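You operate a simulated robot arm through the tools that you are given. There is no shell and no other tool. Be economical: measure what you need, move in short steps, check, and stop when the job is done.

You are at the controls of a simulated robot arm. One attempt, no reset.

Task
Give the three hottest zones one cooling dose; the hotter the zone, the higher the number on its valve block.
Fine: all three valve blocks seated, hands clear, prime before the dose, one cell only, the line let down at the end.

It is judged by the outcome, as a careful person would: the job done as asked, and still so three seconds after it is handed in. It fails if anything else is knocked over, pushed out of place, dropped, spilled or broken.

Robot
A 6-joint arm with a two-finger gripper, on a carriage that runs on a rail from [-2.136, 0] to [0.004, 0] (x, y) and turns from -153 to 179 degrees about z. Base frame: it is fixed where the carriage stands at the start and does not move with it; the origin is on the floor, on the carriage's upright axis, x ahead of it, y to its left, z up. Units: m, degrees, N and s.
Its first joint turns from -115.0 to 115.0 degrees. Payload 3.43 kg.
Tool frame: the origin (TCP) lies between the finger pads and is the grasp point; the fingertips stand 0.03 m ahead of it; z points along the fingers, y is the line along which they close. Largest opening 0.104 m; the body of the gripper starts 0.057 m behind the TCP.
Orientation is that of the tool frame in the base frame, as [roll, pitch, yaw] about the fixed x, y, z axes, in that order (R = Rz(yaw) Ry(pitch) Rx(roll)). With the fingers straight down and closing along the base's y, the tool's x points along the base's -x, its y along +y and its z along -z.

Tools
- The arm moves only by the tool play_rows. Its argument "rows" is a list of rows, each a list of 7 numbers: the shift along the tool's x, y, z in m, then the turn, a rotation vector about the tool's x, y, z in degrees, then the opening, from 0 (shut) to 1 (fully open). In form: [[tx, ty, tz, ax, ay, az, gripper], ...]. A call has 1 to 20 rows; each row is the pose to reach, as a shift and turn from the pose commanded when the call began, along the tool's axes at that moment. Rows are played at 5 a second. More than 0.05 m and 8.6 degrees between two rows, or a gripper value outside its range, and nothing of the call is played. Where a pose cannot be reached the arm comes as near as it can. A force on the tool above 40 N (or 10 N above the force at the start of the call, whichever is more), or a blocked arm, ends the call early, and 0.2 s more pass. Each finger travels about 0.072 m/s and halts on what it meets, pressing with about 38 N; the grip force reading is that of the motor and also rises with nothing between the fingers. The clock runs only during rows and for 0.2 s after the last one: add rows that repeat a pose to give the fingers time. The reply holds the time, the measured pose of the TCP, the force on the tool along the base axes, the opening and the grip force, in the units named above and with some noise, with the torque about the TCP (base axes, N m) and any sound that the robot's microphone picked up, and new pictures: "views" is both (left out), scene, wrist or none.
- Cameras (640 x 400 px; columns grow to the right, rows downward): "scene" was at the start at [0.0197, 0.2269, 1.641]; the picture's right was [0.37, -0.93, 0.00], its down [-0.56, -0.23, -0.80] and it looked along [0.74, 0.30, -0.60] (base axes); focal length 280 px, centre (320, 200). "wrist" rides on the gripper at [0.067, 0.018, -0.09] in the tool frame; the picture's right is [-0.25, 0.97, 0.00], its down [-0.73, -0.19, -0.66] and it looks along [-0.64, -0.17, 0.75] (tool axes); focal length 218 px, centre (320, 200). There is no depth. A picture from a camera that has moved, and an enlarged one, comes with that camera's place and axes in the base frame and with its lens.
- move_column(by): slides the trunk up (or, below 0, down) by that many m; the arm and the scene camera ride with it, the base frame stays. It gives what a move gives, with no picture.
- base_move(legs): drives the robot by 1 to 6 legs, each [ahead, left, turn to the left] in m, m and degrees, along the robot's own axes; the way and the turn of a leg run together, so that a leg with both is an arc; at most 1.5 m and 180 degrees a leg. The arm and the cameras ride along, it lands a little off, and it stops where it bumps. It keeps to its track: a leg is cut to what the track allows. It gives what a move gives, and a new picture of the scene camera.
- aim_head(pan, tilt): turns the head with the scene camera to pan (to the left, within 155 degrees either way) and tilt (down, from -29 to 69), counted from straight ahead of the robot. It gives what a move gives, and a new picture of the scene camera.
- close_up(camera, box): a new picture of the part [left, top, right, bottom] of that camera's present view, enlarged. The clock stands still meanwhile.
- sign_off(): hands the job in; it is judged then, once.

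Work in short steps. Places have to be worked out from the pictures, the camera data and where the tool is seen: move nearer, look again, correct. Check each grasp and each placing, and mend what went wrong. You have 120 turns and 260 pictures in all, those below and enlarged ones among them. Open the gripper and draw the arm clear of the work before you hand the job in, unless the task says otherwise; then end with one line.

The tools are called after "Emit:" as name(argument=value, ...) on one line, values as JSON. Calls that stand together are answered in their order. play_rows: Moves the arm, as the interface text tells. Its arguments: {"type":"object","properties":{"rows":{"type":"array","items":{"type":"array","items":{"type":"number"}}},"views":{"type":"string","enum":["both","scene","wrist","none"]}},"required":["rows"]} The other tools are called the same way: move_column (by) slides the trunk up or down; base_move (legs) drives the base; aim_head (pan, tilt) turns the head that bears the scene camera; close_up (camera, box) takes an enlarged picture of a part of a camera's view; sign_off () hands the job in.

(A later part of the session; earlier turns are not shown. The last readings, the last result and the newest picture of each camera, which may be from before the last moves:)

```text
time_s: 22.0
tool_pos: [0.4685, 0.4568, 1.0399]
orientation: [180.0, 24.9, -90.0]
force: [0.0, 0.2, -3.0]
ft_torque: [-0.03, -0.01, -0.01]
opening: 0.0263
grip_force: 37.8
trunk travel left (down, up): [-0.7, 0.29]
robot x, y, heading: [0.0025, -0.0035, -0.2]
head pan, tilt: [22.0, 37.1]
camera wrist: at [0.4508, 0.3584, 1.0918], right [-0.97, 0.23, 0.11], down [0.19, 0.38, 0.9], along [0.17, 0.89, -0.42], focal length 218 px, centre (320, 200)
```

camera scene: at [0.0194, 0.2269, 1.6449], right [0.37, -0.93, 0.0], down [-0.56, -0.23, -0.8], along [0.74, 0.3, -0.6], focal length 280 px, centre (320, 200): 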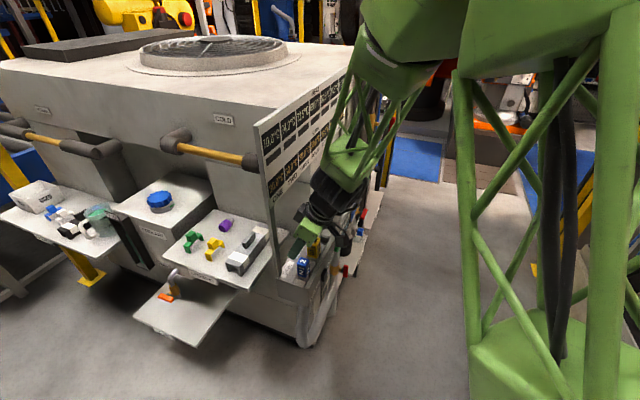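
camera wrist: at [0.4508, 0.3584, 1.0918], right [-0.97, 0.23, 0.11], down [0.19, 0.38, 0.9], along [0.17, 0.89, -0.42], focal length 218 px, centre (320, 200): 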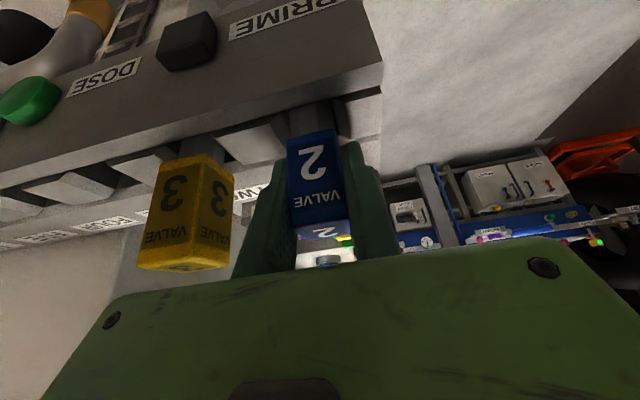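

Gripped (0.026 m). Lifting 0.15 m and carrying over block 3 to above THREE (x≈0.620).

Emit:
play_rows(rows=[[-0.0042, 0, -0.0091, 0, 0, 0, 0.2], [-0.0169, 0, -0.0363, 0, 0, 0, 0.2], [-0.0338, 0, -0.0725, 0, 0, 0, 0.2], [-0.0508, 0, -0.1088, 0, 0, 0, 0.2], [-0.0635, 0, -0.136, 0, 0, 0, 0.2], [-0.0635, 0, -0.136, 0, 0, 0, 0.2], [-0.0635, -0.04, -0.136, 0, 0, 0, 0.2], [-0.0635, -0.08, -0.136, 0, 0, 0, 0.2], [-0.0635, -0.12, -0.136, 0, 0, 0, 0.2], [-0.0635, -0.151, -0.136, 0, 0, 0, 0.2], [-0.0635, -0.151, -0.136, 0, 0, 0, 0.2]], views="both")

Emit:
close_up(camera="wrist", box=[220, 0, 460, 150])

```text
time_s: 24.4
tool_pos: [0.6223, 0.4548, 1.1895]
orientation: [-179.9, 25.1, -90.3]
force: [0.0, 1.2, -2.1]
ft_torque: [0.01, 0.02, 0.02]
opening: 0.0264
grip_force: 37.7
trunk travel left (down, up): [-0.7, 0.29]
robot x, y, heading: [-0.0023, -0.0027, -0.1]
head pan, tilt: [22.0, 37.1]
camera scene: at [0.02, 0.227, 1.6366], right [0.37, -0.93, 0.0], down [-0.56, -0.23, -0.8], along [0.74, 0.3, -0.6], focal length 280 px, centre (320, 200)
camera wrist: at [0.6037, 0.3564, 1.2421], right [-0.97, 0.23, 0.11], down [0.19, 0.38, 0.9], along [0.17, 0.89, -0.41], focal length 218 px, centre (320, 200)
```

scene: 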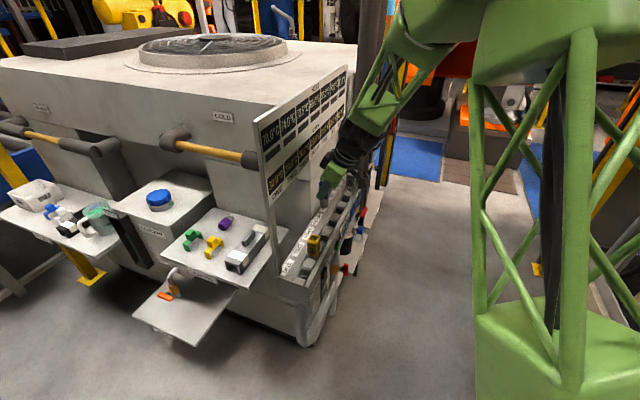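
wrist: 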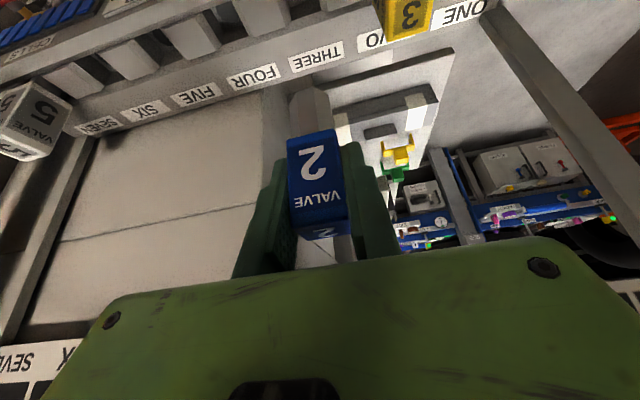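

```text
2.67 times, centred on (340, 75) of wrist
camera zoom: at [0.6037, 0.3564, 1.2421], right [-0.97, 0.23, 0.11], down [0.19, 0.38, 0.9], along [0.17, 0.89, -0.41], focal length 582 px, centre (267, 533)
```

zoom: 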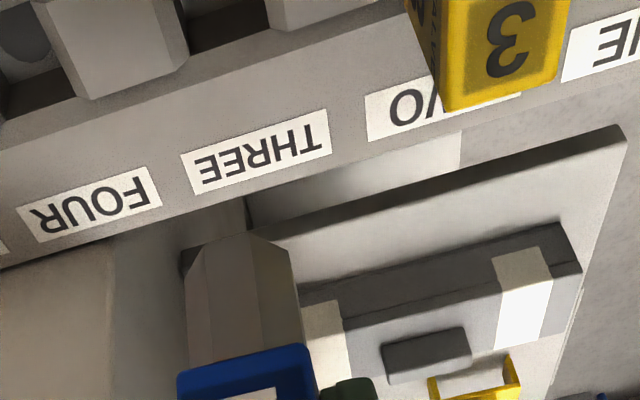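

Slot THREE gap computes to x≈0.618–0.620; lowering slowly.

Emit:
play_rows(rows=[[0.0169, 0, 0.0363, 0, 0, 0, 0.2], [0.0338, 0, 0.0725, 0, 0, 0, 0.2], [0.0444, 0, 0.0951, 0, 0, 0, 0.2], [0.0508, 0, 0.1088, 0, 0, 0, 0.2], [0.0555, 0, 0.1189, 0, 0, 0, 0.2], [0.0593, 0, 0.127, 0, 0, 0, 0.2], [0.0622, 0, 0.1332, 0, 0, 0, 0.2], [0.0643, 0, 0.1377, 0, 0, 0, 0.2], [0.0643, 0, 0.1377, 0, 0, 0, 0.2]], views="both")

Emit:
close_up(camera="scene", box=[280, 170, 380, 270])

```text
time_s: 26.4
tool_pos: [0.6188, 0.4567, 1.038]
orientation: [-179.9, 24.9, -89.9]
force: [-1.0, 0.5, -1.5]
ft_torque: [0.0, -0.04, 0.03]
opening: 0.0261
grip_force: 38.1
trunk travel left (down, up): [-0.7, 0.29]
robot x, y, heading: [-0.0006, 0.0041, -0.2]
head pan, tilt: [22.0, 37.1]
camera scene: at [0.0198, 0.227, 1.6389], right [0.37, -0.93, 0.0], down [-0.56, -0.23, -0.8], along [0.74, 0.3, -0.6], focal length 280 px, centre (320, 200)
camera wrist: at [0.6022, 0.3582, 1.0906], right [-0.97, 0.23, 0.11], down [0.19, 0.38, 0.9], along [0.17, 0.89, -0.42], focal length 218 px, centre (320, 200)
```

scene: 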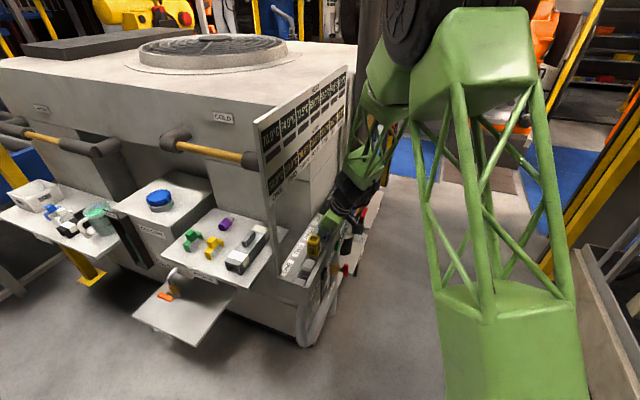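
wrist: 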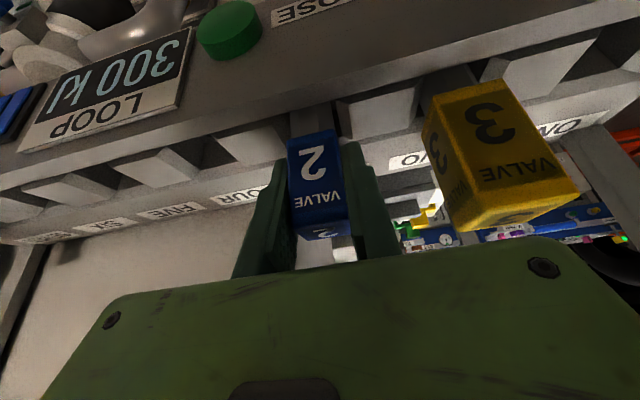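

```text
4.00 times, centred on (330, 220) of scene
camera zoom: at [0.0198, 0.227, 1.6389], right [0.37, -0.93, 0.0], down [-0.56, -0.23, -0.8], along [0.74, 0.3, -0.6], focal length 1121 px, centre (280, 120)
```

zoom: 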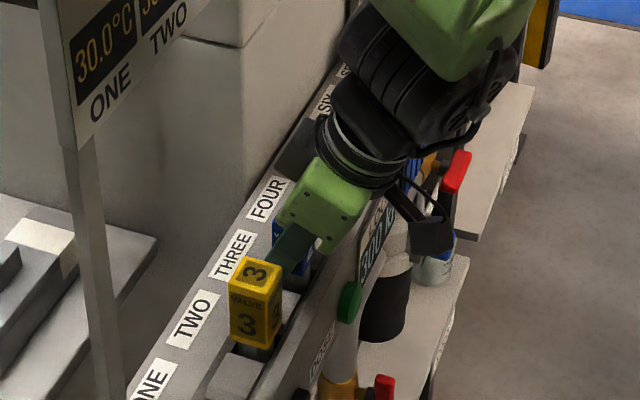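

No contact yet. I continue down in 2 mm steps until the block bottoms.

Emit:
play_rows(rows=[[0.0008, 0, 0.0018, 0, 0, 0, 0.2], [0.0017, 0, 0.0036, 0, 0, 0, 0.2], [0.0025, 0, 0.0054, 0, 0, 0, 0.2], [0.0025, 0, 0.0054, 0, 0, 0, 0.2]], views="none")

```text
time_s: 27.4
tool_pos: [0.6214, 0.4558, 1.0356]
orientation: [-180.0, 25.1, -90.0]
force: [2.5, 0.4, 7.8]
ft_torque: [0.08, -0.17, -0.03]
opening: 0.0263
grip_force: 38.1
trunk travel left (down, up): [-0.7, 0.29]
robot x, y, heading: [-0.0014, 0.0017, -0.0]
head pan, tilt: [22.0, 37.1]
```

Contact (≈8–10 N). I press 2 mm more to confirm it is bottomed, then release.

Emit:
play_rows(rows=[[0.0008, 0, 0.0018, 0, 0, 0, 0.2], [0.0008, 0, 0.0018, 0, 0, 0, 0.2]], views="none")

Emit:
play_rows(rows=[[0, 0, 0, 0, 0, 0, 0.35], [0, 0, 0, 0, 0, 0, 0.5], [0, 0, 0, 0, 0, 0, 0.5], [-0.0127, 0, -0.0272, 0, 0, 0, 0.5], [-0.0254, 0, -0.0544, 0, 0, 0, 0.5], [-0.0423, 0, -0.0906, 0, 0, 0, 0.5], [-0.0423, 0, -0.0906, 0, 0, 0, 0.5]], views="both")

Emit:
close_up(camera="scene", box=[280, 170, 380, 270])

Emit:
close_up(camera="wrist", box=[240, 30, 480, 180])

```text
time_s: 28.0
tool_pos: [0.6189, 0.456, 1.0359]
orientation: [-179.9, 25.0, -90.0]
force: [5.8, 3.4, 28.4]
ft_torque: [0.24, -0.4, 0.03]
opening: 0.0262
grip_force: 38.3
trunk travel left (down, up): [-0.7, 0.29]
robot x, y, heading: [-0.0005, 0.0006, 0.2]
head pan, tilt: [22.0, 37.1]
```

```text
time_s: 29.6
tool_pos: [0.6196, 0.456, 1.1363]
orientation: [179.9, 25.1, -90.0]
force: [0.2, 0.1, 0.3]
ft_torque: [0.02, 0.02, 0.01]
opening: 0.0519
grip_force: 0.0
trunk travel left (down, up): [-0.7, 0.29]
robot x, y, heading: [0.0026, -0.0015, 0.1]
head pan, tilt: [22.0, 37.1]
camera scene: at [0.0193, 0.2265, 1.6444], right [0.37, -0.93, 0.0], down [-0.56, -0.23, -0.8], along [0.74, 0.3, -0.6], focal length 280 px, centre (320, 200)
camera wrist: at [0.6019, 0.3581, 1.1894], right [-0.97, 0.23, 0.11], down [0.19, 0.38, 0.9], along [0.17, 0.89, -0.41], focal length 218 px, centre (320, 200)
```

scene: 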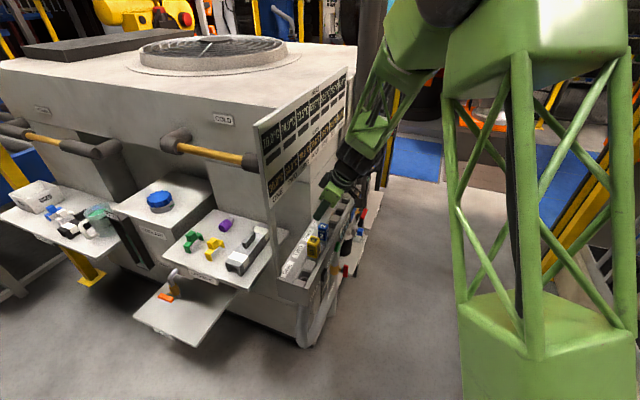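
wrist: 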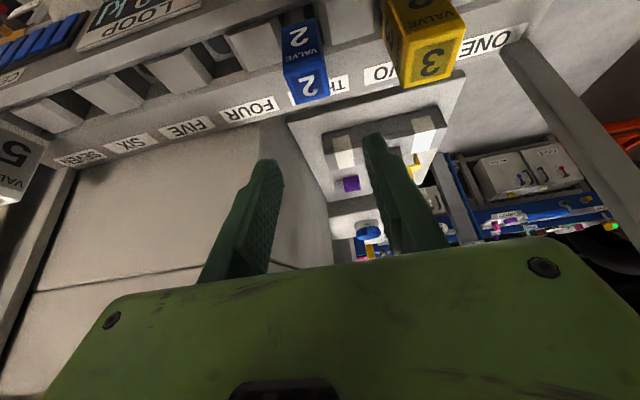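

```text
4.00 times, centred on (330, 220) of scene
camera zoom: at [0.0193, 0.2265, 1.6444], right [0.37, -0.93, 0.0], down [-0.56, -0.23, -0.8], along [0.74, 0.3, -0.6], focal length 1121 px, centre (280, 120)
```

zoom: 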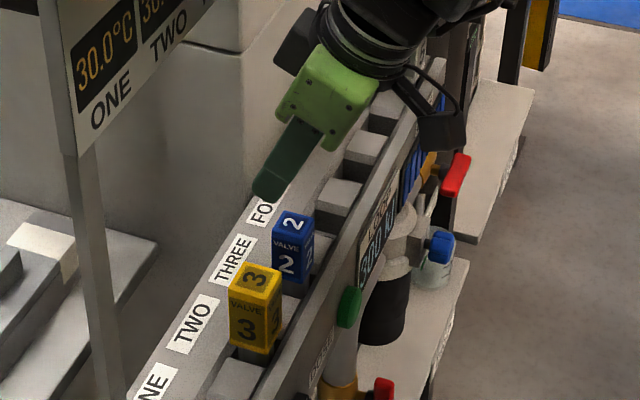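

```text
2.67 times, centred on (360, 105) of wrist
camera zoom: at [0.6019, 0.3581, 1.1894], right [-0.97, 0.23, 0.11], down [0.19, 0.38, 0.9], along [0.17, 0.89, -0.41], focal length 582 px, centre (213, 453)
```

zoom: 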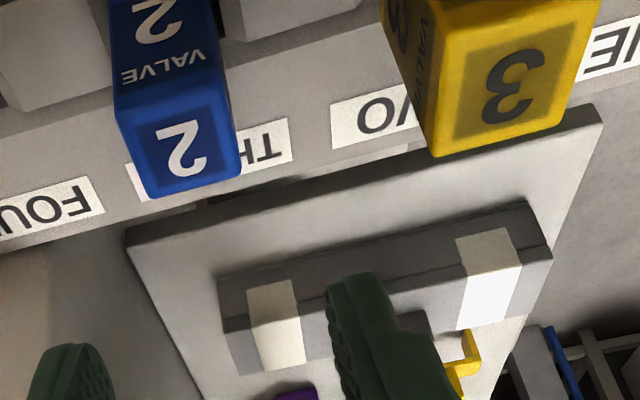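

Released; both are in. Block 3 bottomed ~5 mm higher than 2 did relative to pick height, so I look from the front at both seats to compare.

Emit:
play_rows(rows=[[0.04, 0.006, -0.02, 0, -4, 0, 0.5], [0.08, 0.012, -0.036, 0, -8, 0, 0.5], [0.12, 0.018, -0.045, 0, -12, 0, 0.5], [0.16, 0.024, -0.04, 0, -15, 0, 0.5], [0.2, 0.03, -0.03, 0, -15, 0, 0.5], [0.2, 0.03, -0.03, 0, -15, 0, 0.5]], views="wrist")

Emit:
close_up(camera="wrist", box=[240, 80, 440, 205])

```text
time_s: 31.0
tool_pos: [0.5888, 0.2631, 1.0757]
orientation: [-180.0, 39.9, -89.9]
force: [1.1, -1.1, -0.8]
ft_torque: [0.0, 0.03, 0.03]
opening: 0.0518
grip_force: 0.0
trunk travel left (down, up): [-0.7, 0.29]
robot x, y, heading: [0.0001, -0.003, -0.0]
head pan, tilt: [22.0, 37.1]
camera wrist: at [0.572, 0.1537, 1.1008], right [-0.97, 0.19, 0.16], down [0.19, 0.14, 0.97], along [0.17, 0.97, -0.17], focal length 218 px, centre (320, 200)
```

wrist: 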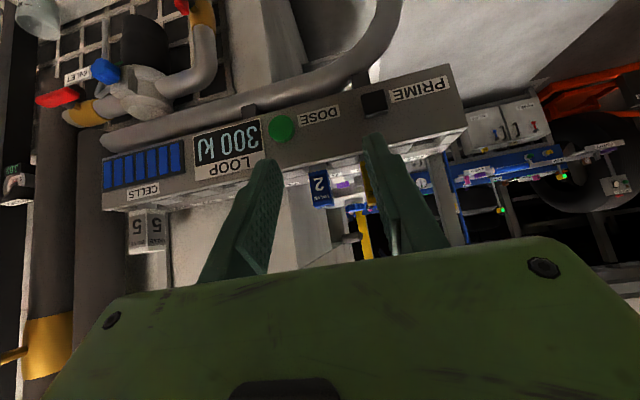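

```text
3.20 times, centred on (340, 142) of wrist
camera zoom: at [0.572, 0.1537, 1.1008], right [-0.97, 0.19, 0.16], down [0.19, 0.14, 0.97], along [0.17, 0.97, -0.17], focal length 698 px, centre (256, 384)
```

zoom: 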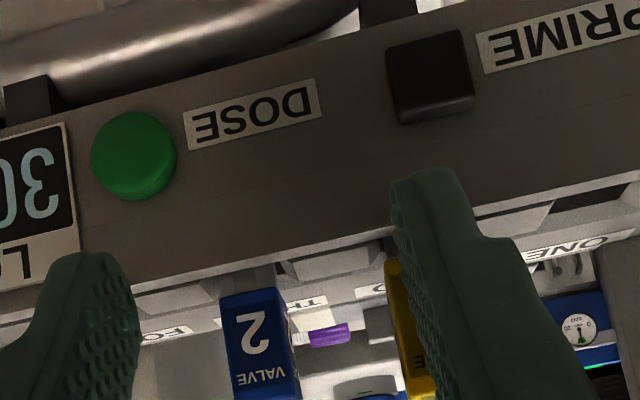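

Body-to-wall gaps of 2 and 3 look about equal. I compare with block 5's untouched seat.

Emit:
close_up(camera="wrist", box=[90, 120, 250, 260])

Emit:
play_rows(rows=[[0, 0.03, 0, 0, 0, 0, 0.5], [0, 0.07, 0, 0, 0, 0, 0.5], [0, 0.07, 0, 0, 0, 0, 0.5]], views="wrist")

Emit:
close_up(camera="wrist", box=[220, 90, 380, 190])

```text
2.86 times, centred on (170, 190) of wrist
camera zoom: at [0.572, 0.1537, 1.1008], right [-0.97, 0.19, 0.16], down [0.19, 0.14, 0.97], along [0.17, 0.97, -0.17], focal length 624 px, centre (749, 229)
```

zoom: 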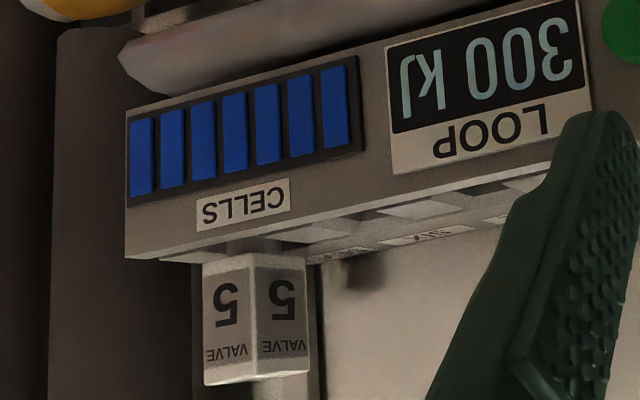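

```text
time_s: 31.8
tool_pos: [0.5179, 0.2623, 1.0757]
orientation: [179.9, 40.0, -90.1]
force: [-0.8, 0.4, 0.6]
ft_torque: [0.01, -0.01, -0.02]
opening: 0.0521
grip_force: 0.0
trunk travel left (down, up): [-0.7, 0.29]
robot x, y, heading: [0.0029, 0.0013, 0.1]
head pan, tilt: [22.0, 37.1]
camera wrist: at [0.501, 0.1541, 1.1012], right [-0.97, 0.19, 0.16], down [0.19, 0.14, 0.97], along [0.17, 0.97, -0.17], focal length 218 px, centre (320, 200)
```

wrist: 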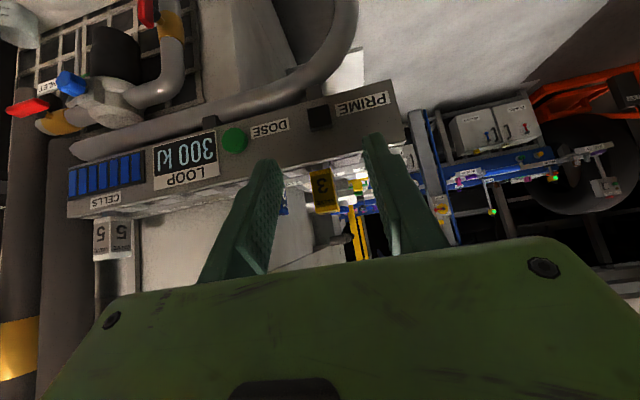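

```text
4.00 times, centred on (300, 140) of wrist
camera zoom: at [0.501, 0.1541, 1.1012], right [-0.97, 0.19, 0.16], down [0.19, 0.14, 0.97], along [0.17, 0.97, -0.17], focal length 873 px, centre (400, 440)
```

zoom: 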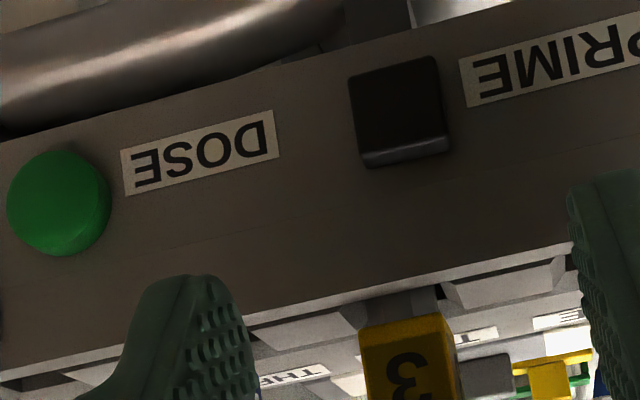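

All seats look alike. Now toward block 5: up, then across to near x≈0.85, watching the reach.

Emit:
play_rows(rows=[[-0.03, 0, -0.035, 0, 0, 0, 0.6], [-0.058, 0, -0.069, 0, 0, 0, 0.6], [-0.07, -0.04, -0.065, 0, 2, 0, 0.6], [-0.08, -0.085, -0.06, 0, 4, 0, 0.6], [-0.09, -0.13, -0.05, 0, 6, 0, 0.6], [-0.1, -0.175, -0.04, 0, 8, 0, 0.6], [-0.11, -0.22, -0.03, 0, 10, 0, 0.6], [-0.12, -0.265, -0.02, 0, 12, 0, 0.6], [-0.135, -0.305, -0.007, 0, 12, 0, 0.6], [-0.15, -0.33, 0.008, 0, 12, 0, 0.6], [-0.15, -0.33, 0.008, 0, 12, 0, 0.6]], views="both")

Emit:
close_up(camera="wrist", box=[140, 0, 380, 150])

Emit:
close_up(camera="scene", box=[300, 120, 420, 240])

```text
time_s: 34.2
tool_pos: [0.8514, 0.3831, 1.1655]
orientation: [179.9, 28.1, -89.9]
force: [0.3, 0.8, 0.1]
ft_torque: [-0.03, 0.02, -0.04]
opening: 0.0623
grip_force: 0.1
trunk travel left (down, up): [-0.7, 0.29]
robot x, y, heading: [-0.0012, -0.0006, -0.2]
head pan, tilt: [22.0, 37.1]
camera scene: at [0.0199, 0.2273, 1.641], right [0.37, -0.93, 0.0], down [-0.56, -0.23, -0.8], along [0.74, 0.3, -0.6], focal length 280 px, centre (320, 200)
camera wrist: at [0.8335, 0.2821, 1.2128], right [-0.97, 0.22, 0.12], down [0.19, 0.34, 0.92], along [0.17, 0.92, -0.37], focal length 218 px, centre (320, 200)
```

scene: 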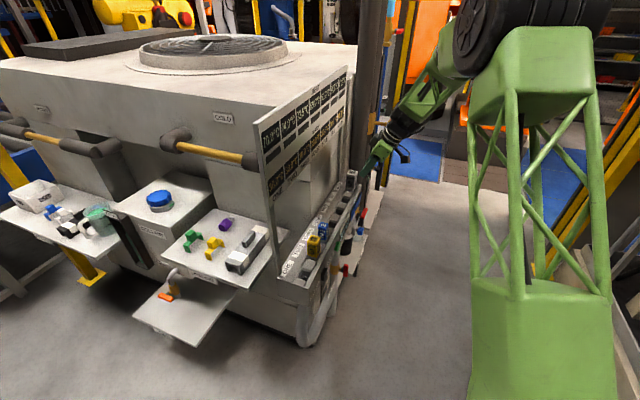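
wrist: 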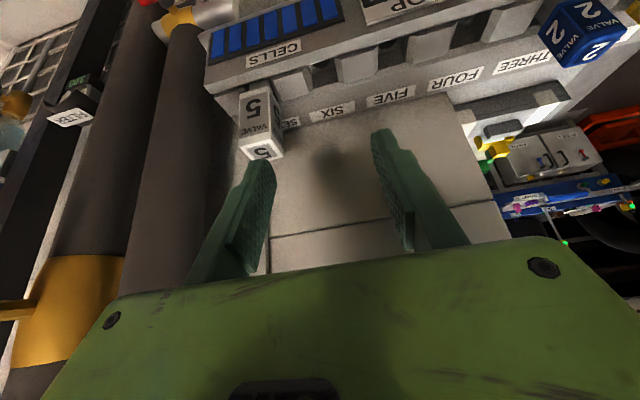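

```text
2.67 times, centred on (260, 75) of wrist
camera zoom: at [0.8335, 0.2821, 1.2128], right [-0.97, 0.22, 0.12], down [0.19, 0.34, 0.92], along [0.17, 0.92, -0.37], focal length 582 px, centre (480, 533)
```

zoom: 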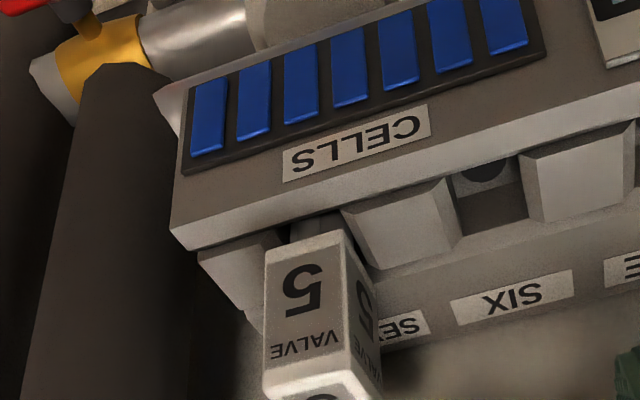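

```text
3.33 times, centred on (360, 180) of scene
camera zoom: at [0.0199, 0.2273, 1.641], right [0.37, -0.93, 0.0], down [-0.56, -0.23, -0.8], along [0.74, 0.3, -0.6], focal length 934 px, centre (187, 267)
```

zoom: 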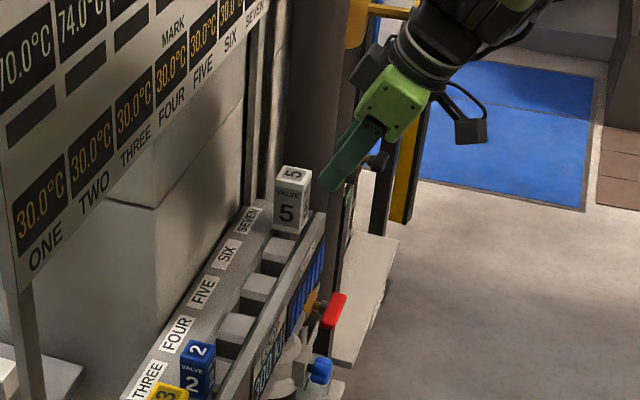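

Block 5 is at x≈0.924, top z≈1.07; pillar edge near x≈0.99. Moving directly above it.

Emit:
play_rows(rows=[[-0.022, -0.024, 0.012, 0, 0, 0, 0.6], [-0.044, -0.048, 0.024, 0, 0, 0, 0.6], [-0.0653, -0.072, 0.0347, 0, 0, 0, 0.6], [-0.0653, -0.072, 0.0347, 0, 0, 0, 0.6]], views="both")

Emit:
close_up(camera="scene", box=[310, 120, 410, 220])

```text
time_s: 35.2
tool_pos: [0.9217, 0.4578, 1.166]
orientation: [-180.0, 28.0, -90.0]
force: [-0.3, -0.1, -1.4]
ft_torque: [-0.03, 0.02, 0.01]
opening: 0.0625
grip_force: 0.1
trunk travel left (down, up): [-0.7, 0.29]
robot x, y, heading: [0.0004, 0.0007, 0.4]
head pan, tilt: [22.0, 37.1]
camera scene: at [0.02, 0.2274, 1.641], right [0.37, -0.93, 0.0], down [-0.56, -0.23, -0.8], along [0.74, 0.3, -0.6], focal length 280 px, centre (320, 200)
camera wrist: at [0.9049, 0.3564, 1.2135], right [-0.97, 0.22, 0.12], down [0.19, 0.34, 0.92], along [0.17, 0.92, -0.37], focal length 218 px, centre (320, 200)
```

scene: 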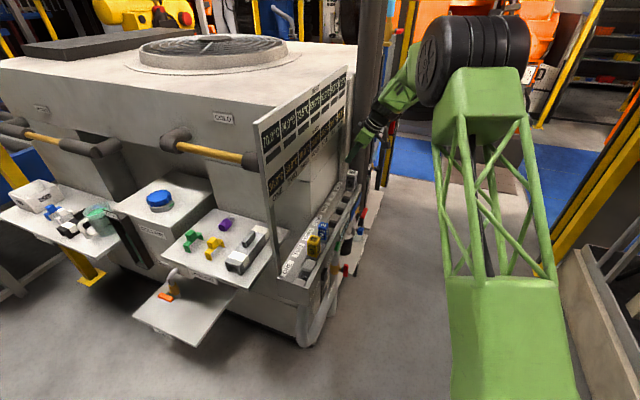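
wrist: 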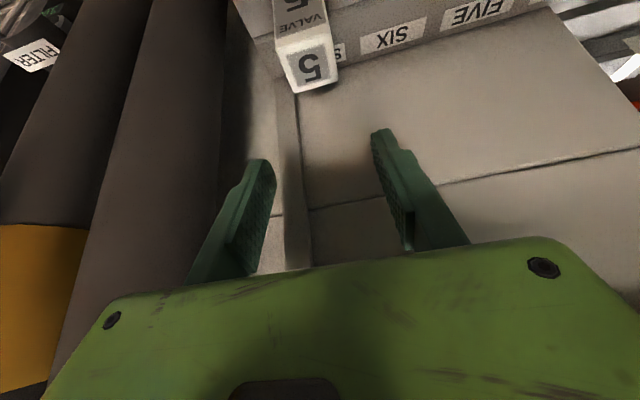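

```text
4.00 times, centred on (360, 170) of scene
camera zoom: at [0.02, 0.2274, 1.641], right [0.37, -0.93, 0.0], down [-0.56, -0.23, -0.8], along [0.74, 0.3, -0.6], focal length 1121 px, centre (160, 320)
```

zoom: 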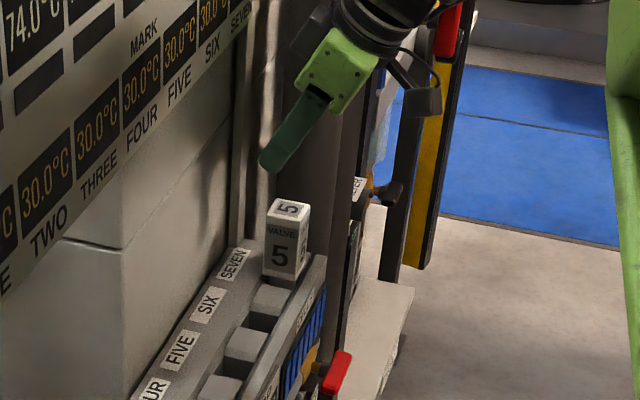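

Above block 5, x matches (0.9215). Lowering slowly astride it.

Emit:
play_rows(rows=[[0.0141, 0, 0.0265, 0, 0, 0, 0.6], [0.0281, 0, 0.053, 0, 0, 0, 0.6], [0.0422, 0, 0.0795, 0, 0, 0, 0.6], [0.0567, 0, 0.1068, 0, 0, 0, 0.6], [0.0567, 0, 0.1068, 0, 0, 0, 0.6]], views="both")

Emit:
close_up(camera="scene", box=[310, 120, 410, 220])

```text
time_s: 36.4
tool_pos: [0.9217, 0.4564, 1.0436]
orientation: [180.0, 28.0, -90.1]
force: [0.4, -0.1, 0.0]
ft_torque: [-0.01, 0.03, -0.02]
opening: 0.0623
grip_force: 0.2
trunk travel left (down, up): [-0.7, 0.29]
robot x, y, heading: [-0.0009, 0.0, 0.0]
head pan, tilt: [22.0, 37.1]
camera scene: at [0.02, 0.2272, 1.641], right [0.37, -0.93, 0.0], down [-0.56, -0.23, -0.8], along [0.74, 0.3, -0.6], focal length 280 px, centre (320, 200)
camera wrist: at [0.904, 0.3556, 1.092], right [-0.97, 0.22, 0.12], down [0.19, 0.34, 0.92], along [0.17, 0.92, -0.37], focal length 218 px, centre (320, 200)
```

scene: 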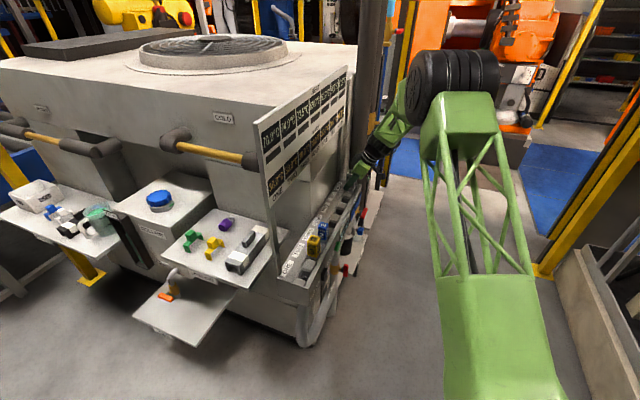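
wrist: 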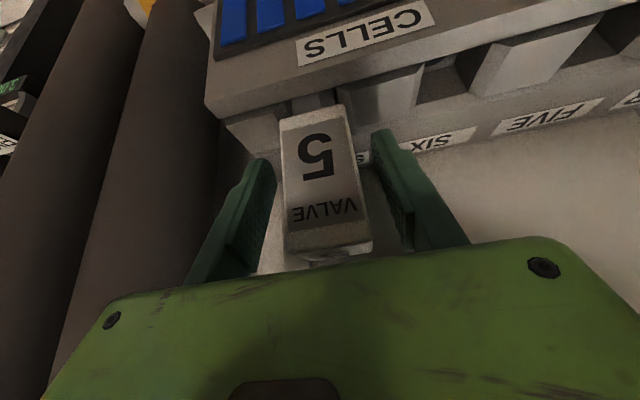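

```text
4.00 times, centred on (360, 170) of scene
camera zoom: at [0.02, 0.2272, 1.641], right [0.37, -0.93, 0.0], down [-0.56, -0.23, -0.8], along [0.74, 0.3, -0.6], focal length 1121 px, centre (160, 320)
```

zoom: 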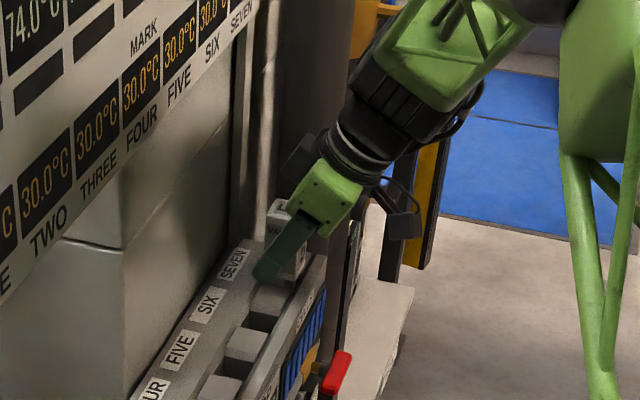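

Astride block 5. Grip, lift 0.11 m, and carry to SIX (x≈0.846).

Emit:
play_rows(rows=[[0, 0, 0, 0, 0, 0, 0.4], [0, 0, 0, 0, 0, 0, 0.2], [0, 0, 0, 0, 0, 0, 0.2], [0, 0, 0, 0, 0, 0, 0.2]], views="none")

Emit:
play_rows(rows=[[-0.0047, 0, -0.0088, 0, 0, 0, 0.2], [-0.0141, 0, -0.0265, 0, 0, 0, 0.2], [-0.0281, 0, -0.053, 0, 0, 0, 0.2], [-0.0422, 0, -0.0795, 0, 0, 0, 0.2], [-0.0516, 0, -0.0971, 0, 0, 0, 0.2], [-0.0516, 0, -0.0971, 0, 0, 0, 0.2], [-0.0516, 0.04, -0.0971, 0, 0, 0, 0.2], [-0.0516, 0.0757, -0.0971, 0, 0, 0, 0.2], [-0.0516, 0.0757, -0.0971, 0, 0, 0, 0.2]], views="both")

Emit:
close_up(camera="wrist", box=[220, 0, 460, 150])

```text
time_s: 37.4
tool_pos: [0.9219, 0.457, 1.0447]
orientation: [179.9, 28.0, -90.0]
force: [-2.1, -0.4, 0.1]
ft_torque: [0.0, 0.12, 0.04]
opening: 0.0345
grip_force: 37.6
trunk travel left (down, up): [-0.7, 0.29]
robot x, y, heading: [-0.0031, -0.0002, 0.1]
head pan, tilt: [22.0, 37.1]
```

```text
time_s: 39.4
tool_pos: [0.8483, 0.4563, 1.1551]
orientation: [180.0, 28.0, -90.0]
force: [-0.2, 0.5, -1.9]
ft_torque: [0.0, -0.01, 0.01]
opening: 0.0344
grip_force: 38.4
trunk travel left (down, up): [-0.7, 0.29]
robot x, y, heading: [-0.0002, 0.0012, -0.2]
head pan, tilt: [22.0, 37.1]
camera scene: at [0.0197, 0.227, 1.6409], right [0.37, -0.93, 0.0], down [-0.56, -0.23, -0.8], along [0.74, 0.3, -0.6], focal length 280 px, centre (320, 200)
camera wrist: at [0.8293, 0.3556, 1.2019], right [-0.97, 0.22, 0.12], down [0.19, 0.34, 0.92], along [0.17, 0.92, -0.37], focal length 218 px, centre (320, 200)
```

scene: 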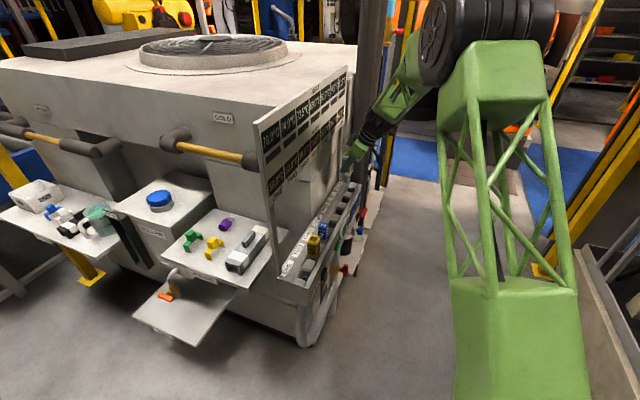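
wrist: 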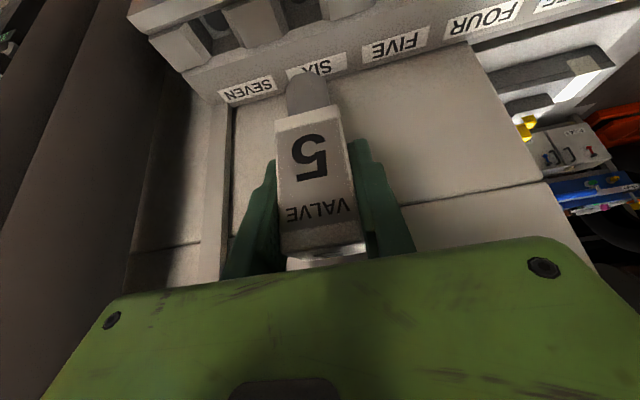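

```text
2.67 times, centred on (340, 75) of wrist
camera zoom: at [0.8293, 0.3556, 1.2019], right [-0.97, 0.22, 0.12], down [0.19, 0.34, 0.92], along [0.17, 0.92, -0.37], focal length 582 px, centre (267, 533)
```

zoom: 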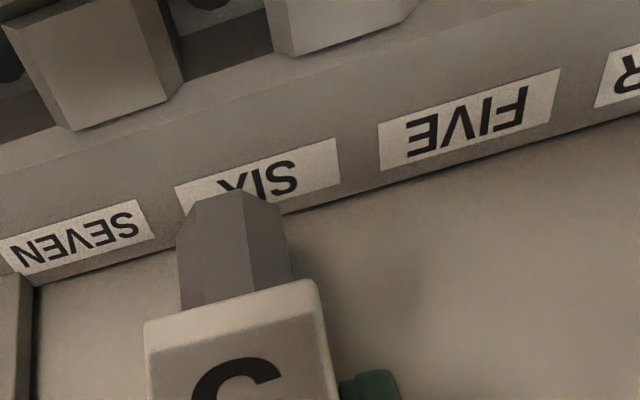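

Slot SIX aligned (x≈0.845). Lowering.

Emit:
play_rows(rows=[[0.0141, 0, 0.0265, 0, 0, 0, 0.2], [0.0258, 0, 0.0486, 0, 0, 0, 0.2], [0.0352, 0, 0.0662, 0, 0, 0, 0.2], [0.0422, 0, 0.0795, 0, 0, 0, 0.2], [0.0469, 0, 0.0883, 0, 0, 0, 0.2], [0.0502, 0, 0.0945, 0, 0, 0, 0.2], [0.0516, 0, 0.0971, 0, 0, 0, 0.2], [0.0516, 0, 0.0971, 0, 0, 0, 0.2]], views="wrist")

```text
time_s: 41.2
tool_pos: [0.846, 0.4576, 1.0446]
orientation: [-180.0, 28.0, -89.9]
force: [-1.0, -0.5, 1.1]
ft_torque: [-0.06, 0.06, 0.02]
opening: 0.0344
grip_force: 38.3
trunk travel left (down, up): [-0.7, 0.29]
robot x, y, heading: [0.0003, -0.0015, 0.1]
head pan, tilt: [22.0, 37.1]
camera wrist: at [0.8284, 0.3558, 1.0924], right [-0.97, 0.22, 0.12], down [0.19, 0.34, 0.92], along [0.17, 0.92, -0.37], focal length 218 px, centre (320, 200)
```

wrist: 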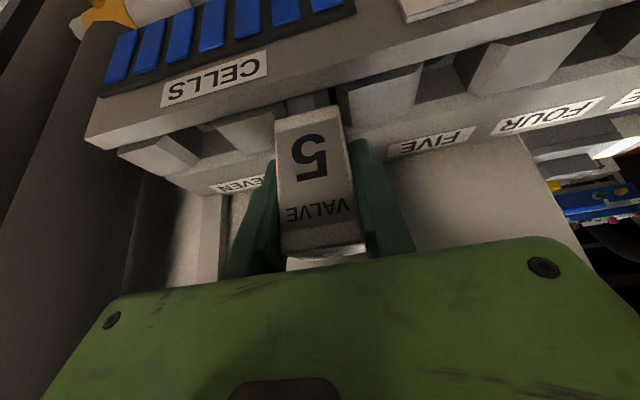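

Near bottom; I press down in small steps to confirm it is bottomed.

Emit:
play_rows(rows=[[0.0009, 0, 0.0018, 0, 0, 0, 0.2], [0.0014, 0, 0.0026, 0, 0, 0, 0.2], [0.0014, 0, 0.0026, 0, 0, 0, 0.2]], views="none")

```text
time_s: 42.0
tool_pos: [0.8463, 0.4566, 1.0448]
orientation: [-179.7, 28.2, -89.9]
force: [3.8, 1.7, 30.8]
ft_torque: [0.05, -0.16, -0.01]
opening: 0.0342
grip_force: 37.9
trunk travel left (down, up): [-0.7, 0.29]
robot x, y, heading: [0.0015, -0.0015, -0.2]
head pan, tilt: [22.0, 37.1]
```

Bottomed at 31 N. Release, rise and back off, then view all three.

Emit:
play_rows(rows=[[0, 0, 0, 0, 0, 0, 0.35], [0, 0, 0, 0, 0, 0, 0.55], [0, 0, 0, 0, 0, 0, 0.55], [-0.0141, 0, -0.0265, 0, 0, 0, 0.55], [-0.0281, 0, -0.053, 0, 0, 0, 0.55], [-0.0469, 0, -0.0883, 0, 0, 0, 0.55], [-0.01, 0.02, -0.105, 0, 0, 0, 0.55], [0.03, 0.05, -0.11, 0, 0, 0, 0.55], [0.075, 0.07, -0.115, 0, -4, 0, 0.55], [0.115, 0.09, -0.115, 0, -8, 0, 0.55], [0.115, 0.09, -0.115, 0, -8, 0, 0.55]], views="both")

Emit:
close_up(camera="scene", box=[250, 60, 380, 290])

Emit:
close_up(camera="wrist", box=[200, 40, 440, 190])

```text
refused: row 8 steps farther than a row can; nothing moved
```

```text
1.74 times, centred on (315, 175) of scene
camera zoom: at [0.0182, 0.226, 1.6415], right [0.37, -0.93, 0.0], down [-0.56, -0.22, -0.8], along [0.74, 0.3, -0.6], focal length 487 px, centre (329, 244)
```

zoom: 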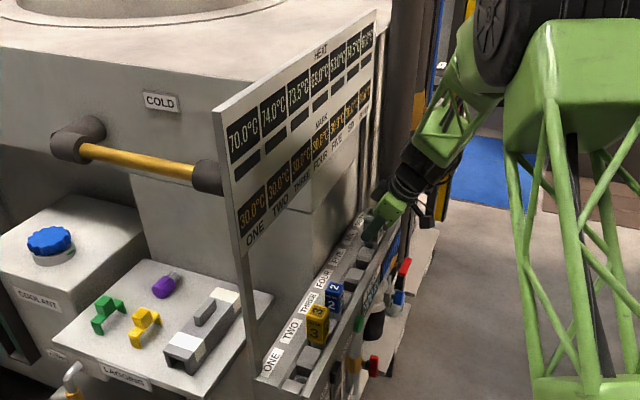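

```text
2.67 times, centred on (320, 115) of wrist
camera zoom: at [0.8278, 0.3556, 1.092], right [-0.97, 0.22, 0.12], down [0.19, 0.33, 0.92], along [0.17, 0.92, -0.37], focal length 582 px, centre (320, 427)
```

zoom: 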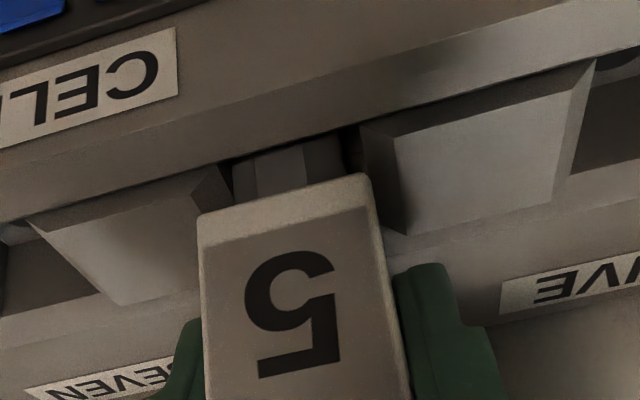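

Row too long; repeat with smaller steps.

Emit:
play_rows(rows=[[0, 0, 0, 0, 0, 0, 0.35], [0, 0, 0, 0, 0, 0, 0.55], [0, 0, 0, 0, 0, 0, 0.55], [-0.0141, 0, -0.0265, 0, 0, 0, 0.55], [-0.0281, 0, -0.053, 0, 0, 0, 0.55], [-0.0469, 0, -0.0883, 0, 0, 0, 0.55], [-0.02, 0.02, -0.105, 0, 0, 0, 0.55], [0.015, 0.04, -0.11, 0, 0, 0, 0.55], [0.05, 0.06, -0.115, 0, -4, 0, 0.55], [0.085, 0.08, -0.115, 0, -8, 0, 0.55], [0.12, 0.1, -0.115, 0, -8, 0, 0.55], [0.12, 0.1, -0.115, 0, -8, 0, 0.55]], views="both")

Emit:
close_up(camera="scene", box=[250, 60, 380, 290])

Emit:
close_up(camera="wrist", box=[200, 40, 440, 190])

```text
time_s: 44.6
tool_pos: [0.7462, 0.2961, 1.0871]
orientation: [179.9, 36.0, -90.0]
force: [-0.3, 0.2, 0.3]
ft_torque: [0.01, 0.0, -0.01]
opening: 0.0571
grip_force: 0.0
trunk travel left (down, up): [-0.7, 0.29]
robot x, y, heading: [0.002, 0.0001, -0.1]
head pan, tilt: [22.0, 37.1]
camera scene: at [0.0196, 0.2265, 1.6411], right [0.37, -0.93, 0.0], down [-0.56, -0.23, -0.8], along [0.74, 0.3, -0.6], focal length 280 px, centre (320, 200)
camera wrist: at [0.7279, 0.1899, 1.1194], right [-0.97, 0.2, 0.15], down [0.19, 0.2, 0.96], along [0.17, 0.96, -0.24], focal length 218 px, centre (320, 200)
```

scene: 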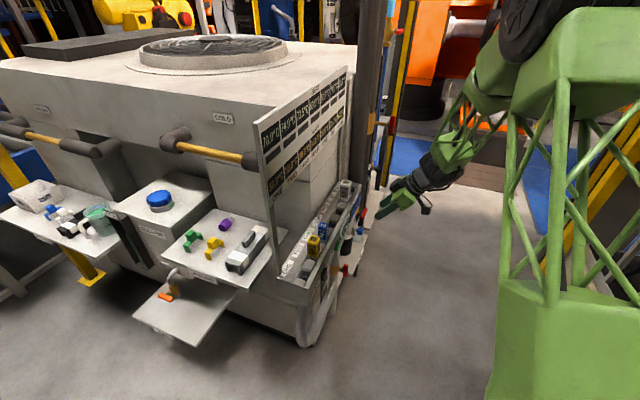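
wrist: 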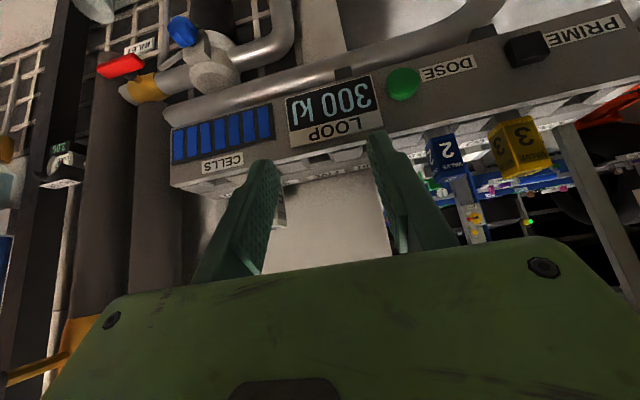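

```text
1.74 times, centred on (315, 175) of scene
camera zoom: at [0.0196, 0.2265, 1.6411], right [0.37, -0.93, 0.0], down [-0.56, -0.23, -0.8], along [0.74, 0.3, -0.6], focal length 487 px, centre (329, 244)
```

zoom: 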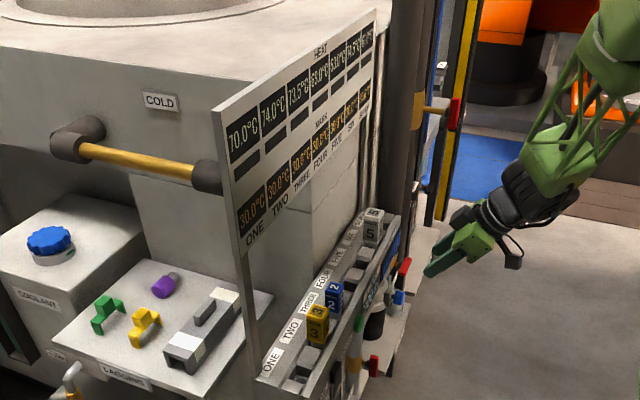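

```text
2.67 times, centred on (320, 115) of wrist
camera zoom: at [0.7279, 0.1899, 1.1194], right [-0.97, 0.2, 0.15], down [0.19, 0.2, 0.96], along [0.17, 0.96, -0.24], focal length 582 px, centre (320, 427)
```

zoom: 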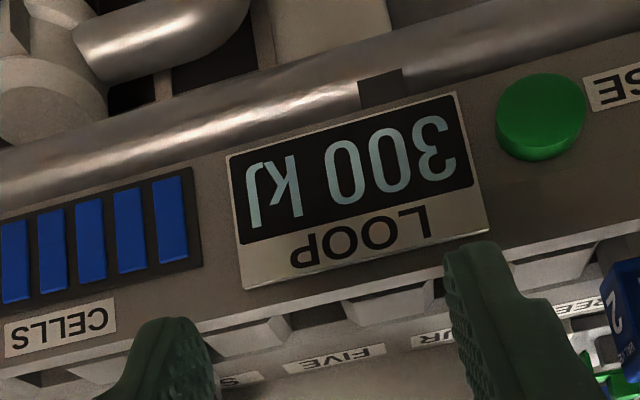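

All three seated in SIX, TWO, THREE. PRIME triangulates to (0.529, 0.416, 0.947), DOSE to (0.655, 0.418, 0.947). I close the fingers and move in front of PRIME with a flatter tilt, and look at it closely.

Emit:
play_rows(rows=[[0.016, 0.036, 0.007, 0, -5, 0, 0.4], [0.031, 0.072, 0.014, 0, -10, 0, 0.2], [0.047, 0.108, 0.022, 0, -15, 0, 0], [0.062, 0.145, 0.029, 0, -20, 0, 0], [0.078, 0.181, 0.036, 0, -25, 0, 0], [0.0934, 0.217, 0.0434, 0, -29, 0, 0], [0.0934, 0.217, 0.0434, 0, -29, 0, 0]], views="both")

Emit:
close_up(camera="wrist", box=[240, 80, 400, 180])

Emit:
close_up(camera="scene", box=[290, 230, 360, 300])

```text
time_s: 46.2
tool_pos: [0.5977, 0.2559, 1.0698]
orientation: [178.5, 64.8, -91.1]
force: [0.1, 0.1, 0.4]
ft_torque: [-0.01, 0.0, 0.0]
opening: 0.0
grip_force: 35.1
out of reach, approached as far as the arm can: row 4, 5, 6, 7
trunk travel left (down, up): [-0.7, 0.29]
robot x, y, heading: [0.0026, -0.0019, 0.1]
head pan, tilt: [22.0, 37.1]
camera scene: at [0.0199, 0.2268, 1.641], right [0.37, -0.93, 0.0], down [-0.56, -0.23, -0.8], along [0.74, 0.3, -0.6], focal length 280 px, centre (320, 200)
camera wrist: at [0.5797, 0.1465, 1.0467], right [-0.97, 0.1, 0.24], down [0.2, -0.28, 0.94], along [0.17, 0.95, 0.25], focal length 218 px, centre (320, 200)
```

scene: 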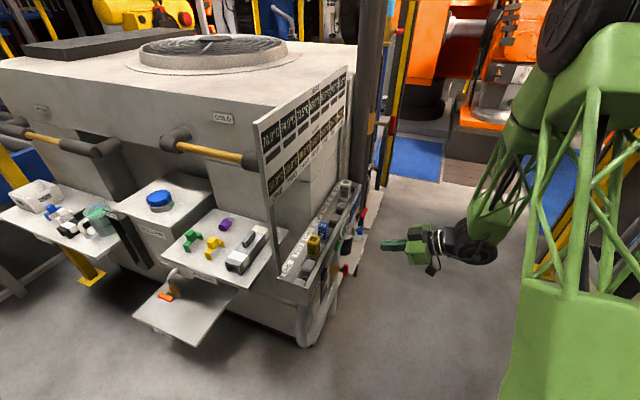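
wrist: 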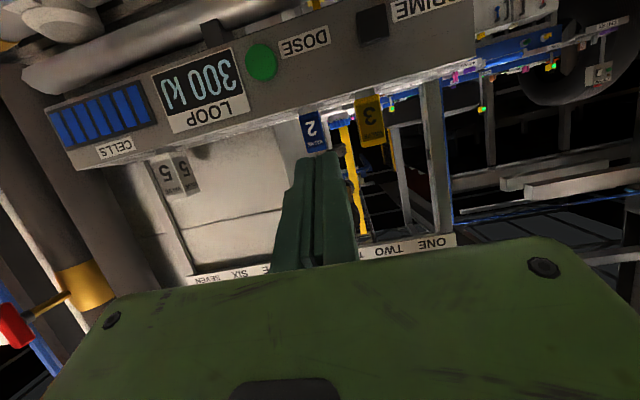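

```text
4.00 times, centred on (320, 130) of wrist
camera zoom: at [0.5797, 0.1465, 1.0467], right [-0.97, 0.1, 0.24], down [0.2, -0.28, 0.94], along [0.17, 0.95, 0.25], focal length 873 px, centre (320, 480)
```

zoom: 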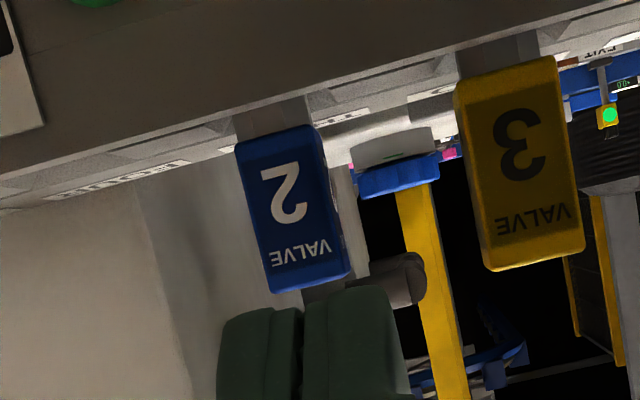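

```text
5.71 times, centred on (325, 265) of scene
camera zoom: at [0.0199, 0.2268, 1.641], right [0.37, -0.93, 0.0], down [-0.56, -0.23, -0.8], along [0.74, 0.3, -0.6], focal length 1601 px, centre (291, -171)
```

zoom: 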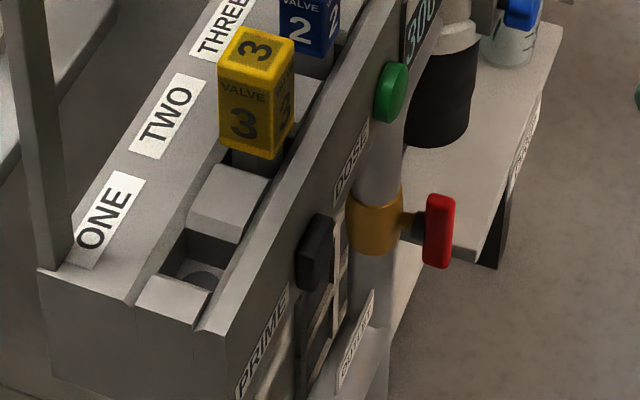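

A 65° tilt is out of reach here; back to 40° tilt, which suffices for a fingertip press. Re-measure after.

Emit:
play_rows(rows=[[0, 0, 0, 0, 8, 0, 0], [0, 0, 0, 0, 16, 0, 0], [0, 0, 0, 0, 25, 0, 0], [0, 0, 0, 0, 25, 0, 0]], views="wrist")

Emit:
close_up(camera="wrist", box=[260, 40, 420, 140])

```text
refused: row 3 steps farther than a row can; nothing moved
```

```text
4.00 times, centred on (340, 90) of wrist
camera zoom: at [0.5797, 0.1465, 1.0467], right [-0.97, 0.1, 0.24], down [0.2, -0.28, 0.94], along [0.17, 0.95, 0.25], focal length 873 px, centre (240, 640)
```

zoom: 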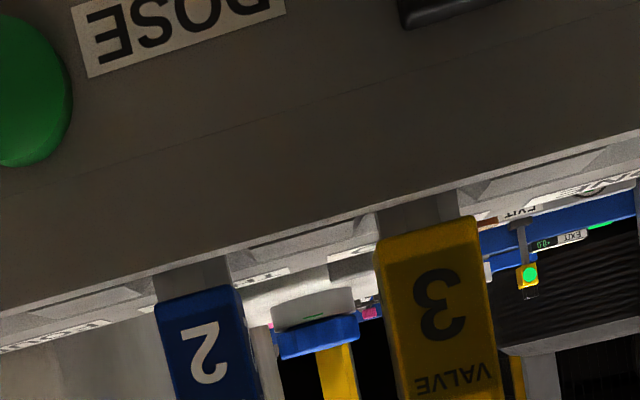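

Emit:
play_rows(rows=[[0, 0, 0, 0, 8, 0, 0], [0, 0, 0, 0, 16, 0, 0], [0, 0, 0, 0, 24, 0, 0], [0, 0, 0, 0, 24, 0, 0]], views="wrist")

Emit:
close_up(camera="wrist", box=[260, 60, 420, 160])

```text
time_s: 47.2
tool_pos: [0.5976, 0.2556, 1.0688]
orientation: [-179.9, 40.9, -89.9]
force: [0.4, 0.6, 0.3]
ft_torque: [-0.01, -0.02, -0.01]
opening: 0.0
grip_force: 34.6
trunk travel left (down, up): [-0.7, 0.29]
robot x, y, heading: [-0.0021, -0.0025, -0.2]
head pan, tilt: [22.0, 37.1]
camera wrist: at [0.5783, 0.1464, 1.0931], right [-0.97, 0.19, 0.17], down [0.19, 0.12, 0.97], along [0.17, 0.97, -0.15], focal length 218 px, centre (320, 200)
```

wrist: 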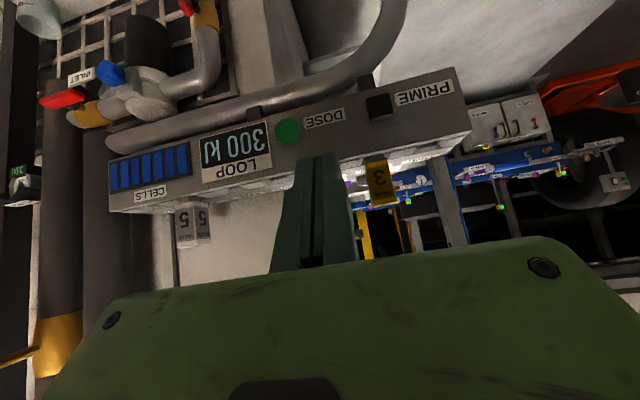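

```text
4.00 times, centred on (340, 110) of wrist
camera zoom: at [0.5783, 0.1464, 1.0931], right [-0.97, 0.19, 0.17], down [0.19, 0.12, 0.97], along [0.17, 0.97, -0.15], focal length 873 px, centre (240, 560)
```

zoom: 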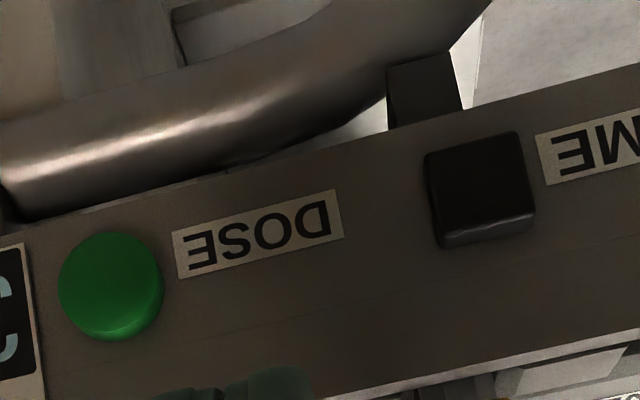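

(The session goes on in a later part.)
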